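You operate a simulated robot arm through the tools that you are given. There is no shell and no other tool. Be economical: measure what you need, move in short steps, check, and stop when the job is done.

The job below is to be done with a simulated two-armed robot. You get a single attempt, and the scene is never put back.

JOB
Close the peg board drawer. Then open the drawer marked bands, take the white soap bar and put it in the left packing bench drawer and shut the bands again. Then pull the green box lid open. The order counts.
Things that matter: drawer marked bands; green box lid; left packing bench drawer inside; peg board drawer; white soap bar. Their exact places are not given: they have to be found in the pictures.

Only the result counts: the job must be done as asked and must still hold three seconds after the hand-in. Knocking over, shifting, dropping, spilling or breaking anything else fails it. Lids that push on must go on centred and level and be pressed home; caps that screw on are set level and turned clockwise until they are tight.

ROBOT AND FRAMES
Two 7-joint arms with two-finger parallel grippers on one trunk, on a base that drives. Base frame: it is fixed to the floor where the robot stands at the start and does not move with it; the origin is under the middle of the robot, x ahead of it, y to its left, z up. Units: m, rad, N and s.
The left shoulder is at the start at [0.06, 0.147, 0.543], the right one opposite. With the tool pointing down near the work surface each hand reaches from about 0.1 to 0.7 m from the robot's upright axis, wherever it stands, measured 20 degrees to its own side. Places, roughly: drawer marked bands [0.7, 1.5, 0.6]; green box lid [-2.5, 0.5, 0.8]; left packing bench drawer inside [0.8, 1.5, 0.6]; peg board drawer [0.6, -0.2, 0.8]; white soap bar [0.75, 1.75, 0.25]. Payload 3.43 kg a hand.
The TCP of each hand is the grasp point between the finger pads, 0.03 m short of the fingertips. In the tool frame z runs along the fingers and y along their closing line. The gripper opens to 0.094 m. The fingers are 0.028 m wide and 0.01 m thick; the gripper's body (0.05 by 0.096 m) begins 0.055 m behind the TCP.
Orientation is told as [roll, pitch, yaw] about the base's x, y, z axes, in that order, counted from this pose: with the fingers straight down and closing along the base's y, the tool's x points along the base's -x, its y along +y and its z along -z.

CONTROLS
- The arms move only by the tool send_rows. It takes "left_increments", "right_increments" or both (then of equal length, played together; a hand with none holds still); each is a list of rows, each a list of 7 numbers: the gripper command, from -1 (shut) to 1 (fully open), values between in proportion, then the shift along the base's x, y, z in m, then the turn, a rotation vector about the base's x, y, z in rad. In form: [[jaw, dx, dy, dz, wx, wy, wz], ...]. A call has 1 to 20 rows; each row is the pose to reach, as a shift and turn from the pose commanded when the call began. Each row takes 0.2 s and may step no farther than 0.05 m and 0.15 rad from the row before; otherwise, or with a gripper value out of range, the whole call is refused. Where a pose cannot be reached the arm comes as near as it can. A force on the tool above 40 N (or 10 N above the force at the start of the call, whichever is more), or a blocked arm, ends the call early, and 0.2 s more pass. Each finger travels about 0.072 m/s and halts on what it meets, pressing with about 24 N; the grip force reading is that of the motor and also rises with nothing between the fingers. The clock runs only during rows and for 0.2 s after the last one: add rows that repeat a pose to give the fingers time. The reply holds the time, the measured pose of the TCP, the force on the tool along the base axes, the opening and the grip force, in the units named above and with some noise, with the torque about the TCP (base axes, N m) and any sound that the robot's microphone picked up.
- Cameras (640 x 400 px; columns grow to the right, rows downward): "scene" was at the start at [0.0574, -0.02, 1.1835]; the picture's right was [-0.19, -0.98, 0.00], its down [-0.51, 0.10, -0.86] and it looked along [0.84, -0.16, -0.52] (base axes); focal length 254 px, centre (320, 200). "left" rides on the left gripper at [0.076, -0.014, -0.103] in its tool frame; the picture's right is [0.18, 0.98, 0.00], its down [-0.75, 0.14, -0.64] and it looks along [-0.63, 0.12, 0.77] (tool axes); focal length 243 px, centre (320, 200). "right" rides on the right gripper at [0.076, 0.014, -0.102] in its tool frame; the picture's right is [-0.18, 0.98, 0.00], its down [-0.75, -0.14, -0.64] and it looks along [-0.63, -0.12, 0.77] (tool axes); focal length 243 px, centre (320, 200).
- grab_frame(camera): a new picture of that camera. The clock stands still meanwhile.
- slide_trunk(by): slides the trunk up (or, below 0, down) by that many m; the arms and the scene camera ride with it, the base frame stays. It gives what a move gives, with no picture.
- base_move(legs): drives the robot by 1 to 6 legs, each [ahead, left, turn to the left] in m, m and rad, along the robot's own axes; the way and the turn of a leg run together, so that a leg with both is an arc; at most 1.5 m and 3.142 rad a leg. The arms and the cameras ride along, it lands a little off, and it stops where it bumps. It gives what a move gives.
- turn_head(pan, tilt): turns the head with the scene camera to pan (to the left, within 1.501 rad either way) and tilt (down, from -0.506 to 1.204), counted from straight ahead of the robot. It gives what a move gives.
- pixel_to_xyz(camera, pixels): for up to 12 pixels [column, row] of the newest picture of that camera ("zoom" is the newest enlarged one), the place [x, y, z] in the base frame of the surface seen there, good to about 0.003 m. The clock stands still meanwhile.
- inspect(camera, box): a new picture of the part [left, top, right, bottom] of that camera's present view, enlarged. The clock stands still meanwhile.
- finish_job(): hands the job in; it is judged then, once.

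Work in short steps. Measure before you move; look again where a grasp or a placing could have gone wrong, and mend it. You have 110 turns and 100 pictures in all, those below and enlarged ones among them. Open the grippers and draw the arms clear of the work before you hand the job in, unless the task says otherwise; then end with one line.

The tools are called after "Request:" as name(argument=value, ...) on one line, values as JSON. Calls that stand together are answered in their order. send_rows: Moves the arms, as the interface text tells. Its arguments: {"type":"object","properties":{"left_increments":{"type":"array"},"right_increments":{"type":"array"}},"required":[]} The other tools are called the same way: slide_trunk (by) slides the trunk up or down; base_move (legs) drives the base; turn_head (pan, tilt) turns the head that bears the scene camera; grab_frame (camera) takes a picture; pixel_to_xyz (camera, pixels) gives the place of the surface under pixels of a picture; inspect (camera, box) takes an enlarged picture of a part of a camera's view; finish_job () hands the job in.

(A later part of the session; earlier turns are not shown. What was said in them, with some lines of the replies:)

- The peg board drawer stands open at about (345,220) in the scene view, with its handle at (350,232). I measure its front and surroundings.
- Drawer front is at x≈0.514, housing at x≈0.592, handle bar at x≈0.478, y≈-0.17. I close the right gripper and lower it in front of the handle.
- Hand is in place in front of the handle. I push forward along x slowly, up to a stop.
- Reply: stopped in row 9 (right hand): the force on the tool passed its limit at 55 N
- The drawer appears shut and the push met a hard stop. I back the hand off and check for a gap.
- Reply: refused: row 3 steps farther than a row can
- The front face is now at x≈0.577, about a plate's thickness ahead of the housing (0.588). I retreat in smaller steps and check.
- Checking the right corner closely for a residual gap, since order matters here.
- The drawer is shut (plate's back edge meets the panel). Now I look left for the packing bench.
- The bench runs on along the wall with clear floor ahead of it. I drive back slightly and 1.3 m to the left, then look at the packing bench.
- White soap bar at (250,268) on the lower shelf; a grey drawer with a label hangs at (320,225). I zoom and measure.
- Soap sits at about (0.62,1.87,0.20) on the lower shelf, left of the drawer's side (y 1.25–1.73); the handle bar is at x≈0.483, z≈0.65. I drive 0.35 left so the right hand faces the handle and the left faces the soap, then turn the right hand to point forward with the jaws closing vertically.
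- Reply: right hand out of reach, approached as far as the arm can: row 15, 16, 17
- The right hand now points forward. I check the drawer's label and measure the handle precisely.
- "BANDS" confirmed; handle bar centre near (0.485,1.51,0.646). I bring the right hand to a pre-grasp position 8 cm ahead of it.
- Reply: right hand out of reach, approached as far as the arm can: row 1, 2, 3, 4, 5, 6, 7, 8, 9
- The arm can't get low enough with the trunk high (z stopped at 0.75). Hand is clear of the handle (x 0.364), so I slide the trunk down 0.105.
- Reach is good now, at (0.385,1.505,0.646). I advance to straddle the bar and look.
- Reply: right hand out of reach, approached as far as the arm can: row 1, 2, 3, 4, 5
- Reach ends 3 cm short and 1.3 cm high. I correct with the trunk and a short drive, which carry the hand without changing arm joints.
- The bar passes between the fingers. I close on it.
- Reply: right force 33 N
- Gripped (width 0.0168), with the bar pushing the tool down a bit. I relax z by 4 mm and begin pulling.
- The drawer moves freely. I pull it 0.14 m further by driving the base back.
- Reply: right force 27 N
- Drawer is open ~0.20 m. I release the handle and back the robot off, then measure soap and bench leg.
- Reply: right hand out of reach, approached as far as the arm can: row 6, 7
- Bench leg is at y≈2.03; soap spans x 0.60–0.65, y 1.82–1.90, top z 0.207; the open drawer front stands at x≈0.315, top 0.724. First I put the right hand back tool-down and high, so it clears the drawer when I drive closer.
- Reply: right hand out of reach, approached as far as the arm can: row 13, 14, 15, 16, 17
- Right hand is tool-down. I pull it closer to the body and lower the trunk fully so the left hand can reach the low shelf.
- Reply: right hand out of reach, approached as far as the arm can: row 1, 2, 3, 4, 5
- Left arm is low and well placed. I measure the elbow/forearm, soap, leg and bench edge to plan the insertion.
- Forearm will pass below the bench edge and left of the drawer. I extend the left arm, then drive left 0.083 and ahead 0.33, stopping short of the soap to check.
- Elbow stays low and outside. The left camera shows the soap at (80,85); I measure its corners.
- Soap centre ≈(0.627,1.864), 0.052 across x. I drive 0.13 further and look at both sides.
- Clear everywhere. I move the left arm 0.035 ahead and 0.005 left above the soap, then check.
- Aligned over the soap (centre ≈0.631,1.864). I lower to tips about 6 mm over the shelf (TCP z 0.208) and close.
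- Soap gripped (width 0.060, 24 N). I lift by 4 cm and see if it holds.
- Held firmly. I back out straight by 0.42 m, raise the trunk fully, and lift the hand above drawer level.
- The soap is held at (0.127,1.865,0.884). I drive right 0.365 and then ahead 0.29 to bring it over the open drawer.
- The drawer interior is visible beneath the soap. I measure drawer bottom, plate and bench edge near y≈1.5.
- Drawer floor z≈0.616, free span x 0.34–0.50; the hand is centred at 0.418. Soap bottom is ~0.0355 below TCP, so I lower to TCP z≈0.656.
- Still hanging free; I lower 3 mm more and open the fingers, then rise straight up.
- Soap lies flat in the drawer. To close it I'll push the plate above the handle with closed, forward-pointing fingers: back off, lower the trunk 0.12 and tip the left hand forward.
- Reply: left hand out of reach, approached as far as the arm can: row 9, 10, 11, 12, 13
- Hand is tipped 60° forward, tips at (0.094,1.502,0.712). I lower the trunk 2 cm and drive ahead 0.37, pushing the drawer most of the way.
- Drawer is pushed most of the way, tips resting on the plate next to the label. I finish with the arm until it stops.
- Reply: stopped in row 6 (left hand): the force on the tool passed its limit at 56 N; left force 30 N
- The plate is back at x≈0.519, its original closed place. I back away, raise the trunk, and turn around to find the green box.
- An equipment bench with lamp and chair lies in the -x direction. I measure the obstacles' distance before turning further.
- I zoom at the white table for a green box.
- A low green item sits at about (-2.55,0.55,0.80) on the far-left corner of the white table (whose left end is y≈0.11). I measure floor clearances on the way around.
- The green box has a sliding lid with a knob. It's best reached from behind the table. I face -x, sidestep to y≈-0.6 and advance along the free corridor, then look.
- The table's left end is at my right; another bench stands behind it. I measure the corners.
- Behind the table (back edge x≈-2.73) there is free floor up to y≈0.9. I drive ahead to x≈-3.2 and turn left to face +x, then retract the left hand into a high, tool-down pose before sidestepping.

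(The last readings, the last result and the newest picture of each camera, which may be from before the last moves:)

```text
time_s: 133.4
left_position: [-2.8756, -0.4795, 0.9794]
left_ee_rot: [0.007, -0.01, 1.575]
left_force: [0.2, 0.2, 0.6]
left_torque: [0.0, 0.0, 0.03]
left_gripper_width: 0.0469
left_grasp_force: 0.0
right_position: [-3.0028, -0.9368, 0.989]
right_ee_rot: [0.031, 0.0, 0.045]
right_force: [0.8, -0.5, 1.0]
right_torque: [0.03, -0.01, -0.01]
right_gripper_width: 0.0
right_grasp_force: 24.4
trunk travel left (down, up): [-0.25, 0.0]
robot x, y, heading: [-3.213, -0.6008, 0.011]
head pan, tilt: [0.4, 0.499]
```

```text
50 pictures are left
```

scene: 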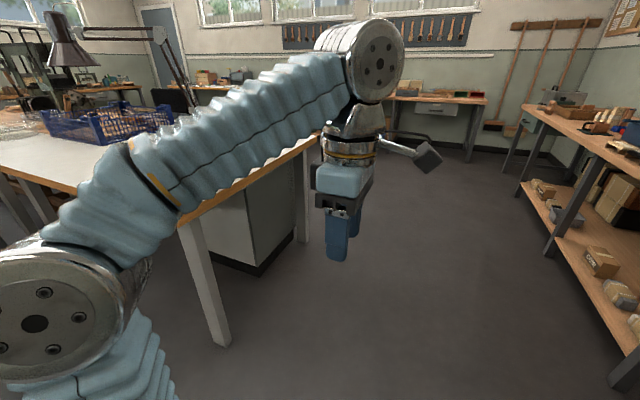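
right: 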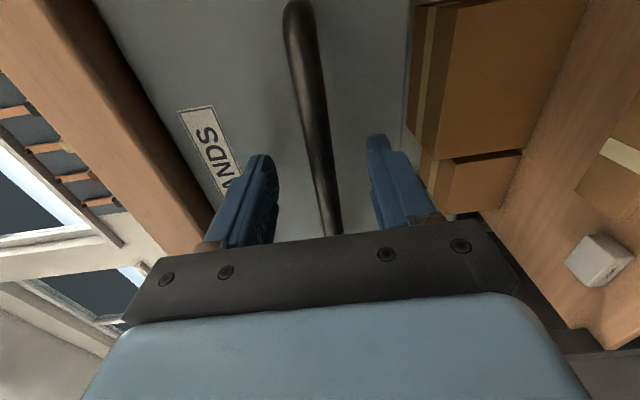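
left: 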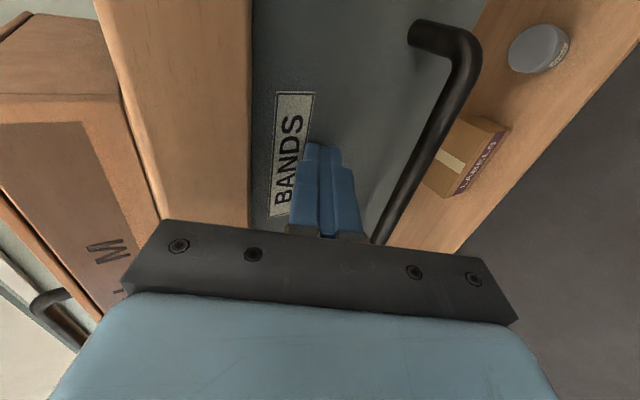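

Request:
pixel_to_xyz(camera="scene", pixels=[[40, 260], [130, 250], [100, 200], [20, 330]])

Request:
base_move(legs=[[0, 0.6, -0.011]])

Request:
grab_frame(camera="scene")

```text
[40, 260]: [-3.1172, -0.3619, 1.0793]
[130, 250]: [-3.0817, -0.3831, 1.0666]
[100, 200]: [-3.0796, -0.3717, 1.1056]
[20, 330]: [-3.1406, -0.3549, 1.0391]
```

```text
time_s: 136.8
left_position: [-2.8784, 0.1174, 0.9809]
left_ee_rot: [0.007, -0.009, 1.565]
left_force: [-0.2, -0.3, -0.4]
left_torque: [-0.04, 0.01, 0.01]
left_gripper_width: 0.047
left_grasp_force: 0.0
right_position: [-3.0112, -0.337, 0.9883]
right_ee_rot: [0.029, 0.001, 0.033]
right_force: [0.1, -0.4, 0.7]
right_torque: [0.02, 0.0, -0.01]
right_gripper_width: 0.0
right_grasp_force: 23.9
trunk travel left (down, up): [-0.25, 0.0]
robot x, y, heading: [-3.2152, -0.0009, -0.003]
head pan, tilt: [0.4, 0.499]
```

```text
49 pictures are left
```

scene: 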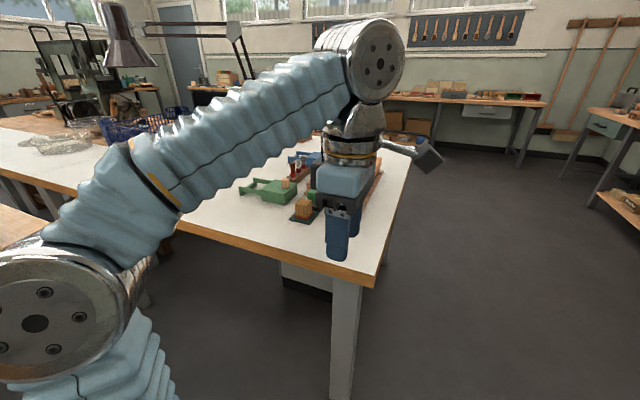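

The green box is visible at (270,190). I sidestep 0.25 more and zoom in.

Request:
base_move(legs=[[0, 0.25, 0]])

Request:
turn_head(pan=0.2, tilt=0.65)

Request:
grab_frame(camera="scene")

Request:
grab_frame(camera="left")

```text
time_s: 138.6
left_position: [-2.8774, 0.3697, 0.9802]
left_ee_rot: [0.006, -0.011, 1.566]
left_force: [0.1, 0.1, -0.3]
left_torque: [0.0, -0.01, 0.01]
left_gripper_width: 0.047
left_grasp_force: 0.2
right_position: [-3.0104, -0.0851, 0.9889]
right_ee_rot: [0.031, 0.003, 0.033]
right_force: [-0.3, -0.3, 0.3]
right_torque: [0.01, -0.01, -0.03]
right_gripper_width: 0.0001
right_grasp_force: 23.7
trunk travel left (down, up): [-0.25, 0.0]
robot x, y, heading: [-3.2116, 0.253, -0.0]
head pan, tilt: [0.4, 0.499]
```

```text
time_s: 139.3
left_position: [-2.8785, 0.3703, 0.9804]
left_ee_rot: [0.008, -0.011, 1.566]
left_force: [0.6, -0.7, 0.0]
left_torque: [0.03, 0.02, 0.01]
left_gripper_width: 0.0471
left_grasp_force: 0.0
right_position: [-3.0105, -0.0852, 0.9906]
right_ee_rot: [0.029, 0.002, 0.034]
right_force: [0.1, -0.2, -0.2]
right_torque: [0.0, 0.04, 0.05]
right_gripper_width: 0.0001
right_grasp_force: 23.9
trunk travel left (down, up): [-0.25, 0.0]
robot x, y, heading: [-3.2162, 0.2495, 0.003]
head pan, tilt: [0.201, 0.649]
```

```text
48 pictures are left
```

scene: 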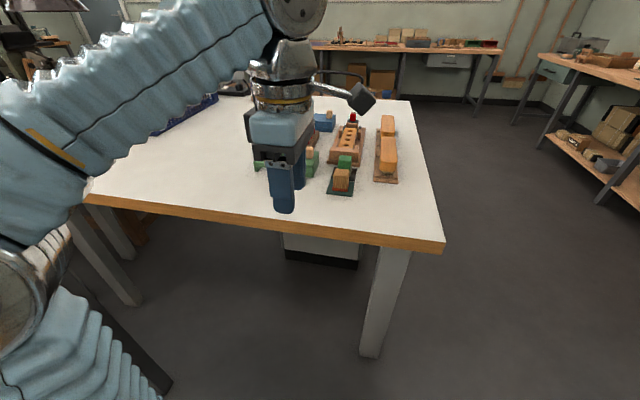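

```text
47 pictures are left
```

left: 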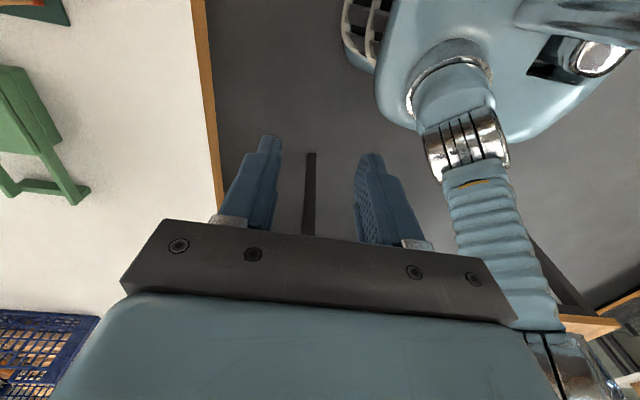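

The hand blocks the scene view; I yaw it back so its camera faces forward and take a look from it.

Request:
send_rows(left_increments=[[0, -0.01, 0.01, 0, 0, 0, -0.143], [0, -0.02, 0.02, 0, 0, 0, -0.286], [0, -0.03, 0.03, 0, 0, 0, -0.429], [0, -0.04, 0.04, 0, 0, 0, -0.572], [0, -0.05, 0.05, 0, 0, 0, -0.715], [0, -0.05, 0.06, 0, 0, 0, -0.858], [0, -0.05, 0.07, 0, 0, 0, -1.0], [0, -0.05, 0.08, 0, 0, 0, -1.143], [0, -0.05, 0.09, 0, 0, 0, -1.286], [0, -0.05, 0.1, 0, 0, 0, -1.429], [0, -0.05, 0.1, 0, 0, 0, -1.567]])

Request:
grab_frame(camera="left")

Request:
grab_frame(camera="scene")

```text
time_s: 141.8
left_position: [-2.9279, 0.4704, 0.9797]
left_ee_rot: [0.007, -0.012, -0.005]
left_force: [0.0, -0.9, 0.1]
left_torque: [0.01, 0.02, 0.01]
left_gripper_width: 0.047
left_grasp_force: 0.0
right_position: [-3.0112, -0.0852, 0.9887]
right_ee_rot: [0.031, 0.002, 0.032]
right_force: [-0.4, 0.7, 0.1]
right_torque: [0.02, 0.04, 0.0]
right_gripper_width: 0.0
right_grasp_force: 24.0
trunk travel left (down, up): [-0.25, 0.0]
robot x, y, heading: [-3.2146, 0.2515, 0.0]
head pan, tilt: [0.201, 0.649]
```

```text
46 pictures are left
```

left: 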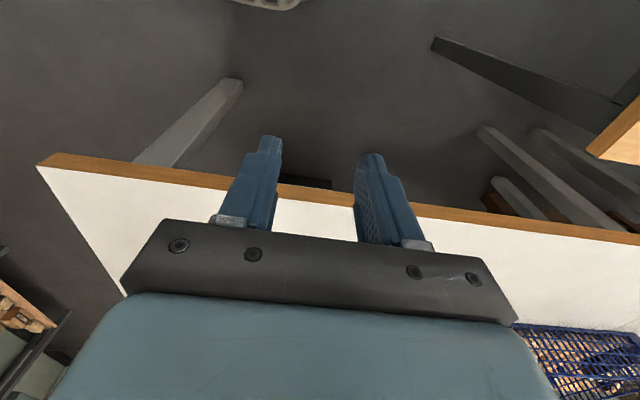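

```text
45 pictures are left
```

scene: 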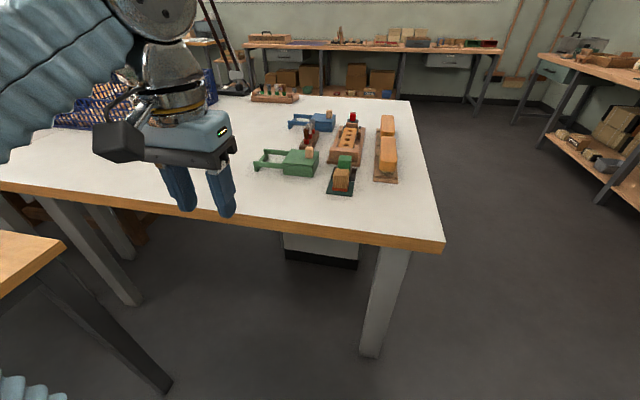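

Green box is now in clear view at (290,160), with a knob at (309,152). I zoom and measure.

Request:
inspect(camera="scene", box=[235, 130, 335, 192])

Request:
pixel_to_xyz(camera="zoom", pixels=[[475, 120], [475, 155], [440, 130], [345, 140], [440, 180], [350, 185], [520, 180], [360, 210], [470, 230], [150, 170], [270, 200], [230, 150]])

```text
6.40 times, centred on (285, 161) of scene
```

zoom: 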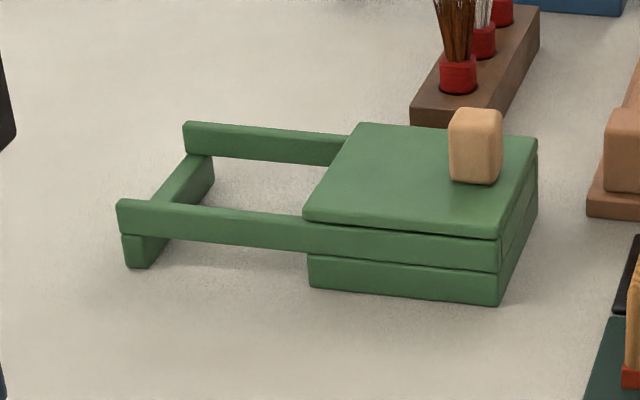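

```text
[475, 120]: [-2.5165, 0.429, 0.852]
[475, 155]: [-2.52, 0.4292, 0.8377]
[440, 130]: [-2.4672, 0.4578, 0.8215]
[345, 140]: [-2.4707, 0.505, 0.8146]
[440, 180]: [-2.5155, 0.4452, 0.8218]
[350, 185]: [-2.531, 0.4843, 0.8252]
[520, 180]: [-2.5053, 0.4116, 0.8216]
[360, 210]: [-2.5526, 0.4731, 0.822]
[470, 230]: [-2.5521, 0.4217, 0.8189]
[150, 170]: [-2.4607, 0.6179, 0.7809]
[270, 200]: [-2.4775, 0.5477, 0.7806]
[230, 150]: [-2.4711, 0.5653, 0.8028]
```

The lid has a block knob at (-2.516,0.428), z 0.825–0.855, and rails extending to +y, so it slides towards +y. I drive 0.1 ahead and bring the open left hand above the knob.

Request:
base_move(legs=[[0.1, 0, 0]])

Request:
send_rows(left_increments=[[0.2, 0.045, -0.006, 0, 0, 0, 0], [0.2, 0.09, -0.012, 0, 0, 0, 0], [0.2, 0.135, -0.018, 0, 0, 0, 0], [0.2, 0.18, -0.025, 0, 0, 0, 0], [0.2, 0.225, -0.032, 0, 0, 0, 0], [0.2, 0.27, -0.038, 0, 0, 0, 0], [0.2, 0.312, -0.042, -0.02, 0, 0, 0], [0.2, 0.312, -0.042, -0.04, 0, 0, 0], [0.2, 0.312, -0.042, -0.04, 0, 0, 0]])

Request:
grab_frame(camera="left")

Request:
inspect(camera="scene", box=[200, 80, 400, 220])

```text
time_s: 142.9
left_position: [-2.8268, 0.4703, 0.9799]
left_ee_rot: [0.007, -0.009, -0.003]
left_force: [-0.5, -0.4, -0.7]
left_torque: [0.01, 0.0, -0.02]
left_gripper_width: 0.0469
left_grasp_force: 0.1
right_position: [-2.9108, -0.085, 0.9889]
right_ee_rot: [0.029, -0.002, 0.034]
right_force: [0.8, -0.3, -0.1]
right_torque: [-0.03, -0.05, -0.01]
right_gripper_width: 0.0
right_grasp_force: 24.1
trunk travel left (down, up): [-0.25, 0.0]
robot x, y, heading: [-3.1123, 0.2561, 0.002]
head pan, tilt: [0.201, 0.649]
```

```text
time_s: 144.9
left_position: [-2.5724, 0.4371, 0.9343]
left_ee_rot: [0.005, -0.013, -0.001]
left_force: [-0.9, -0.6, 0.0]
left_torque: [0.0, -0.04, 0.03]
left_gripper_width: 0.0565
left_grasp_force: 0.0
left hand out of reach, approached as far as the arm can: row 4, 5, 6, 7, 8, 9
right_position: [-2.9111, -0.0847, 0.9893]
right_ee_rot: [0.03, -0.001, 0.034]
right_force: [-0.4, -0.2, 0.7]
right_torque: [0.02, -0.04, 0.0]
right_gripper_width: 0.0
right_grasp_force: 23.9
trunk travel left (down, up): [-0.25, 0.0]
robot x, y, heading: [-3.1164, 0.2572, -0.003]
head pan, tilt: [0.201, 0.649]
```

```text
43 pictures are left
```

left: 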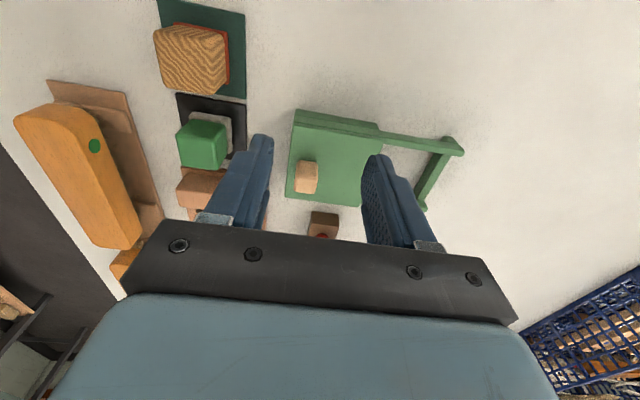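

```text
2.86 times, centred on (300, 150) of scene
```

zoom: 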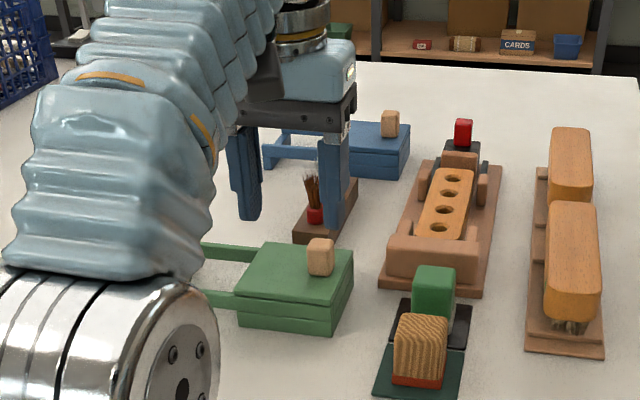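

I measure the knob and the brush rack near it from this vantage.

Request:
pixel_to_xyz(camera="left", pixels=[[305, 178], [297, 178], [318, 178], [306, 165], [322, 220], [310, 214], [200, 135], [215, 170], [365, 150], [430, 140]])

Request:
pixel_to_xyz(camera="zoom", pixels=[[310, 180], [316, 213], [300, 232], [320, 240], [320, 262], [306, 255], [333, 255]])

```text
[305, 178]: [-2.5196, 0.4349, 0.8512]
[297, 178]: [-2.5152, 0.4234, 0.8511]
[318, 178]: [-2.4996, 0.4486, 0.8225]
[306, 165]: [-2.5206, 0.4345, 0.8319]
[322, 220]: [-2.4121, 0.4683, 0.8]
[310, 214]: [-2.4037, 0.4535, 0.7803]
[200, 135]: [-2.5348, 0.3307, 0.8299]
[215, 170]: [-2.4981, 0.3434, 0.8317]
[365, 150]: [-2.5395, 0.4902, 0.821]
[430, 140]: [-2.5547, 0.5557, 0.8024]
```

```text
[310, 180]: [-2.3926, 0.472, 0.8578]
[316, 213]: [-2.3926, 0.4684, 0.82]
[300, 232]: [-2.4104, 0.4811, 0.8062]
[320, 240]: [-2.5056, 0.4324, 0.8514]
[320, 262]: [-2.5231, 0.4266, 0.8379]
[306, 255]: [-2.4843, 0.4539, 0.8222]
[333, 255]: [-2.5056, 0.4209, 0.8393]
```

Knob centre (-2.514,0.430), top 0.852. I drive 5 cm ahead, align above the knob and lower to z≈0.89 first.

Request:
base_move(legs=[[0.05, 0, 0]])

Request:
send_rows(left_increments=[[0.2, 0.004, -0.004, -0.01, 0, 0, 0], [0.2, 0.008, -0.007, -0.025, 0, 0.01, 0], [0.2, 0.008, -0.007, -0.04, 0, 0.013, 0], [0.2, 0.008, -0.007, -0.04, 0, 0.013, 0]])

Request:
grab_frame(camera="left")

```text
time_s: 145.8
left_position: [-2.5211, 0.4369, 0.9337]
left_ee_rot: [0.008, -0.014, -0.001]
left_force: [0.4, 0.5, -0.2]
left_torque: [0.03, -0.02, -0.01]
left_gripper_width: 0.0563
left_grasp_force: 0.2
right_position: [-2.8605, -0.0851, 0.9894]
right_ee_rot: [0.029, 0.001, 0.035]
right_force: [0.3, 0.5, -0.2]
right_torque: [-0.01, 0.0, 0.0]
right_gripper_width: 0.0001
right_grasp_force: 23.8
trunk travel left (down, up): [-0.25, 0.0]
robot x, y, heading: [-3.0636, 0.2531, 0.004]
head pan, tilt: [0.201, 0.649]
```

```text
time_s: 146.8
left_position: [-2.5121, 0.4292, 0.893]
left_ee_rot: [0.007, 0.0, -0.002]
left_force: [-0.1, 0.5, 0.4]
left_torque: [0.01, -0.03, 0.0]
left_gripper_width: 0.0562
left_grasp_force: 0.0
right_position: [-2.8609, -0.0849, 0.9901]
right_ee_rot: [0.029, 0.004, 0.034]
right_force: [-0.1, 0.2, 0.1]
right_torque: [-0.01, 0.02, 0.01]
right_gripper_width: 0.0
right_grasp_force: 24.2
trunk travel left (down, up): [-0.25, 0.0]
robot x, y, heading: [-3.0656, 0.2501, 0.002]
head pan, tilt: [0.201, 0.649]
```

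```text
41 pictures are left
```

left: 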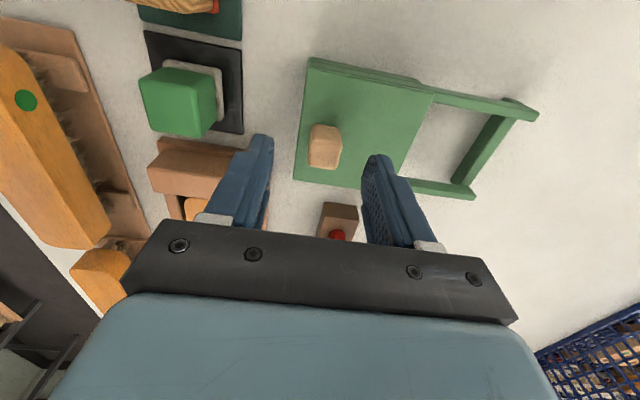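

Aligned. I lower to tips just above the lid (TCP z 0.859) and close on the knob.

Request:
send_rows(left_increments=[[0.2, -0.002, 0.001, -0.015, 0, 0, 0], [0.2, -0.002, 0.001, -0.028, 0, 0, 0], [0.2, -0.002, 0.001, -0.034, 0, 0, 0], [-1, -0.002, 0.001, -0.034, 0, 0, 0], [-1, -0.002, 0.001, -0.034, 0, 0, 0], [-1, -0.002, 0.001, -0.034, 0, 0, 0], [-1, -0.002, 0.001, -0.034, 0, 0, 0]])

Request:
grab_frame(camera="left")

```text
time_s: 148.4
left_position: [-2.5142, 0.4324, 0.8599]
left_ee_rot: [0.007, -0.001, 0.0]
left_force: [2.3, 19.3, 2.3]
left_torque: [0.1, -0.15, 0.14]
left_gripper_width: 0.0214
left_grasp_force: 44.9
right_position: [-2.8612, -0.0838, 0.9888]
right_ee_rot: [0.028, 0.002, 0.032]
right_force: [0.7, -0.7, 0.0]
right_torque: [0.05, 0.01, 0.02]
right_gripper_width: 0.0002
right_grasp_force: 23.7
trunk travel left (down, up): [-0.25, 0.0]
robot x, y, heading: [-3.0619, 0.2498, 0.001]
head pan, tilt: [0.201, 0.649]
```

```text
40 pictures are left
```

left: 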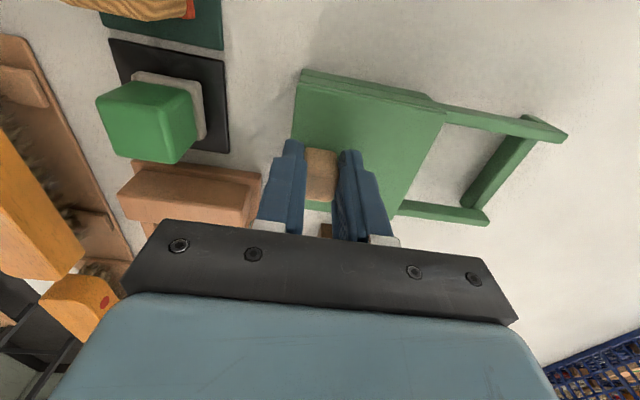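

Knob gripped (width 0.021). I slide it towards +y gently, checking forces.

Request:
send_rows(left_increments=[[-1, 0, 0.01, 0, 0, 0, 0], [-1, 0, 0.02, 0, 0, 0, 0], [-1, 0, 0.03, 0, 0, 0, 0], [-1, 0, 0.04, 0, 0, 0, 0], [-1, 0, 0.04, 0, 0, 0, 0]])

Request:
grab_frame(camera="left")

```text
time_s: 149.6
left_position: [-2.5148, 0.4695, 0.8598]
left_ee_rot: [0.008, 0.002, -0.002]
left_force: [0.7, -0.8, -1.8]
left_torque: [-0.35, 0.17, 0.08]
left_gripper_width: 0.0213
left_grasp_force: 44.8
right_position: [-2.8611, -0.0854, 0.9872]
right_ee_rot: [0.027, 0.001, 0.033]
right_force: [-0.4, 0.4, 0.7]
right_torque: [0.01, -0.02, 0.04]
right_gripper_width: 0.0
right_grasp_force: 23.9
trunk travel left (down, up): [-0.25, 0.0]
robot x, y, heading: [-3.0668, 0.2493, -0.002]
head pan, tilt: [0.201, 0.649]
```

```text
39 pictures are left
```

left: 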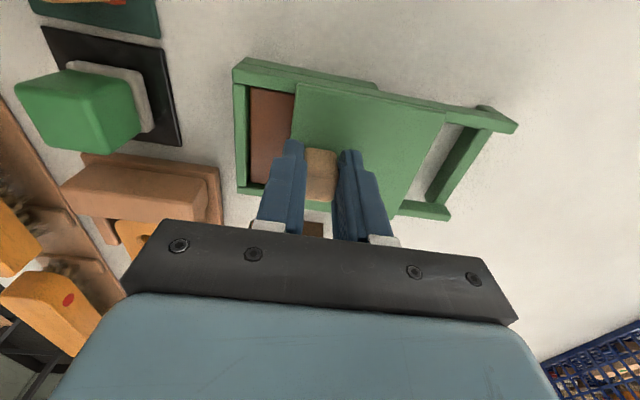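

The lid slides freely and the box is opening. I continue to the end of travel.

Request:
send_rows(left_increments=[[-1, 0, 0.01, 0, 0, 0, 0], [-1, 0, 0.02, 0, 0, 0, 0], [-1, 0, 0.03, 0, 0, 0, 0], [-1, 0, 0.038, 0, 0, 0, 0], [-1, 0, 0.046, 0, 0, 0, 0], [-1, 0, 0.054, 0, 0, 0, 0], [-1, 0, 0.062, 0, 0, 0, 0], [-1, 0, 0.07, 0, 0, 0, 0], [-1, 0, 0.076, 0, 0, 0, 0]])

Request:
grab_frame(camera="left")

```text
time_s: 151.3
left_position: [-2.5151, 0.5242, 0.8595]
left_ee_rot: [-0.006, 0.002, -0.019]
left_force: [-3.6, -12.2, 1.8]
left_torque: [-0.29, -0.17, 0.44]
left_gripper_width: 0.0213
left_grasp_force: 45.1
right_position: [-2.8615, -0.0866, 0.9889]
right_ee_rot: [0.03, 0.0, 0.032]
right_force: [0.6, 0.2, 0.5]
right_torque: [0.0, 0.03, 0.0]
right_gripper_width: 0.0001
right_grasp_force: 23.5
trunk travel left (down, up): [-0.25, 0.0]
robot x, y, heading: [-3.0674, 0.2549, -0.0]
head pan, tilt: [0.201, 0.649]
stopped in row 8 (left hand): the force on the tool passed its limit at 46 N (the readings are from after the stop); the commanded pose is now the measured one
```

```text
38 pictures are left
```

left: 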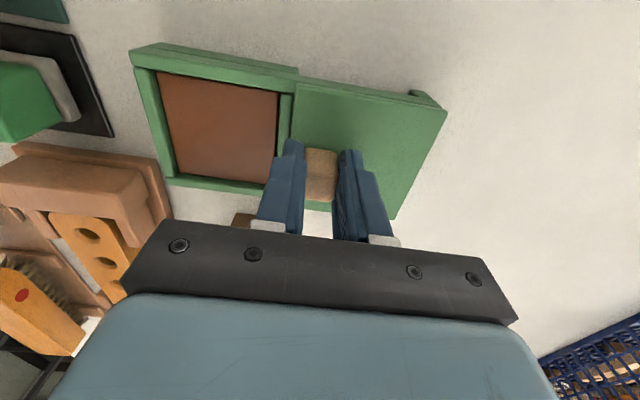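

The lid is at its end stop and the box is fully open. I release, rise straight up and draw back.

Request:
send_rows(left_increments=[[-1, 0, -0.001, 0, 0, 0, 0], [0, 0, -0.001, 0, 0, 0, 0], [0, 0, -0.001, 0, 0, 0, 0], [0, 0, -0.001, 0, 0, 0, 0], [0, 0, -0.001, 0.03, 0, 0, 0], [0, 0, -0.001, 0.06, 0, 0, 0], [0, 0, -0.001, 0.1, 0, 0, 0], [0, -0.04, 0, 0.12, 0, 0, 0], [0, -0.08, 0, 0.12, 0, 0, 0], [0, -0.12, 0, 0.12, 0, 0, 0], [0, -0.16, 0, 0.12, 0, 0, 0], [0, -0.2, 0, 0.12, 0, 0, 0], [0, -0.24, 0, 0.12, 0, 0, 0]], right_increments=[[0, 0, 0, 0, 0, 0, 0], [0, 0, 0, 0, 0, 0, 0], [0, 0, 0, 0, 0, 0, 0], [0, 0, 0, 0, 0, 0, 0], [0, 0, 0, 0, 0, 0, 0], [0, 0, 0, 0, 0, 0, 0], [0, 0, 0, 0, 0, 0, 0], [0, 0, 0, 0, 0, 0, 0], [0, 0, 0, 0, 0, 0, 0], [0, 0, 0, 0, 0, 0, 0], [0, 0, 0, 0, 0, 0, 0], [0, 0, 0, 0, 0, 0, 0], [0, 0, 0, 0, 0, 0, 0]])

Request:
base_move(legs=[[-0.15, 0, 0]])

Request:
inspect(camera="scene", box=[200, 100, 360, 200])

```text
time_s: 154.2
left_position: [-2.757, 0.5274, 0.979]
left_ee_rot: [-0.001, 0.003, -0.014]
left_force: [0.0, 0.1, 0.2]
left_torque: [-0.02, -0.02, 0.0]
left_gripper_width: 0.047
left_grasp_force: 0.1
left hand out of reach, approached as far as the arm can: row 7, 8, 9
right_position: [-2.8615, -0.0866, 0.9893]
right_ee_rot: [0.029, 0.003, 0.031]
right_force: [-0.6, -0.9, -0.4]
right_torque: [-0.02, 0.02, 0.02]
right_gripper_width: 0.0471
right_grasp_force: 0.0
trunk travel left (down, up): [-0.25, 0.0]
robot x, y, heading: [-3.0615, 0.252, -0.002]
head pan, tilt: [0.201, 0.649]
```

```text
time_s: 155.5
left_position: [-2.9047, 0.5278, 0.9793]
left_ee_rot: [-0.006, 0.003, -0.013]
left_force: [0.8, 0.7, -0.1]
left_torque: [0.0, 0.02, 0.03]
left_gripper_width: 0.047
left_grasp_force: 0.1
right_position: [-3.0114, -0.0864, 0.9887]
right_ee_rot: [0.031, 0.003, 0.033]
right_force: [0.3, 0.2, -0.6]
right_torque: [0.02, 0.05, 0.01]
right_gripper_width: 0.047
right_grasp_force: 0.1
trunk travel left (down, up): [-0.25, 0.0]
robot x, y, heading: [-3.2143, 0.2509, -0.001]
head pan, tilt: [0.201, 0.649]
```

```text
4.00 times, centred on (280, 150) of scene
```

zoom: 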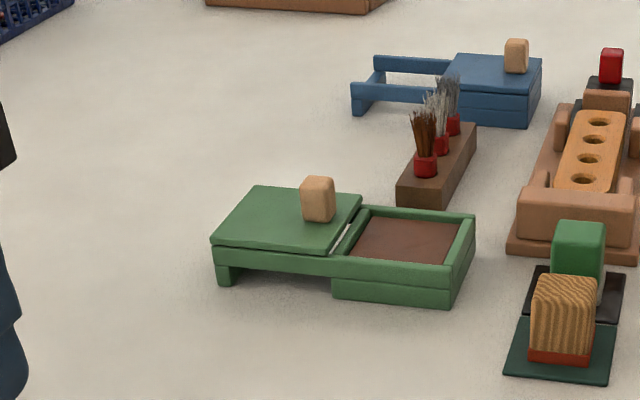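

Lid is open and seated. One last look across the room at the drawers before handing in.

Request:
turn_head(pan=0.2, tilt=0.15)

Request:
inspect(camera="scene", box=[200, 150, 440, 290])

```text
time_s: 156.4
left_position: [-2.9063, 0.529, 0.9805]
left_ee_rot: [-0.005, 0.003, -0.014]
left_force: [0.2, -0.7, -0.2]
left_torque: [-0.03, 0.0, 0.02]
left_gripper_width: 0.0469
left_grasp_force: 0.1
right_position: [-3.0117, -0.0864, 0.99]
right_ee_rot: [0.029, 0.002, 0.031]
right_force: [1.1, 0.1, -0.2]
right_torque: [-0.01, -0.01, 0.01]
right_gripper_width: 0.047
right_grasp_force: 0.1
trunk travel left (down, up): [-0.25, 0.0]
robot x, y, heading: [-3.2159, 0.2526, 0.002]
head pan, tilt: [0.201, 0.15]
```

```text
2.67 times, centred on (320, 220) of scene
```

zoom: 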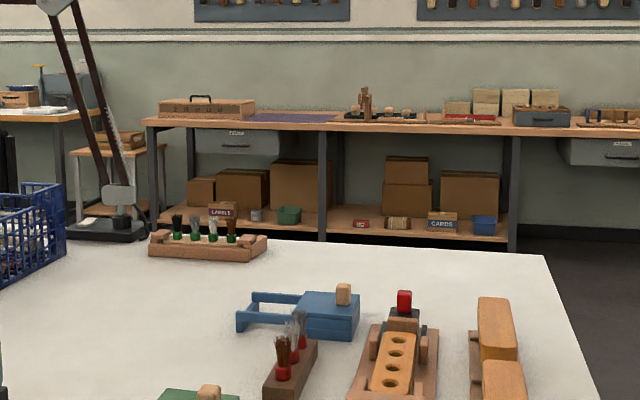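

Both drawers look shut from here, the lid is open, the grippers are open and the arms are clear. I hand in.

Request:
finish_job()

```text
The job is handed in.
```

The job is done in the order asked and handed in: the peg board drawer is shut, the white soap bar is in the bands drawer (the left packing bench drawer) and that drawer is shut again, and the green box lid is pulled fully open.
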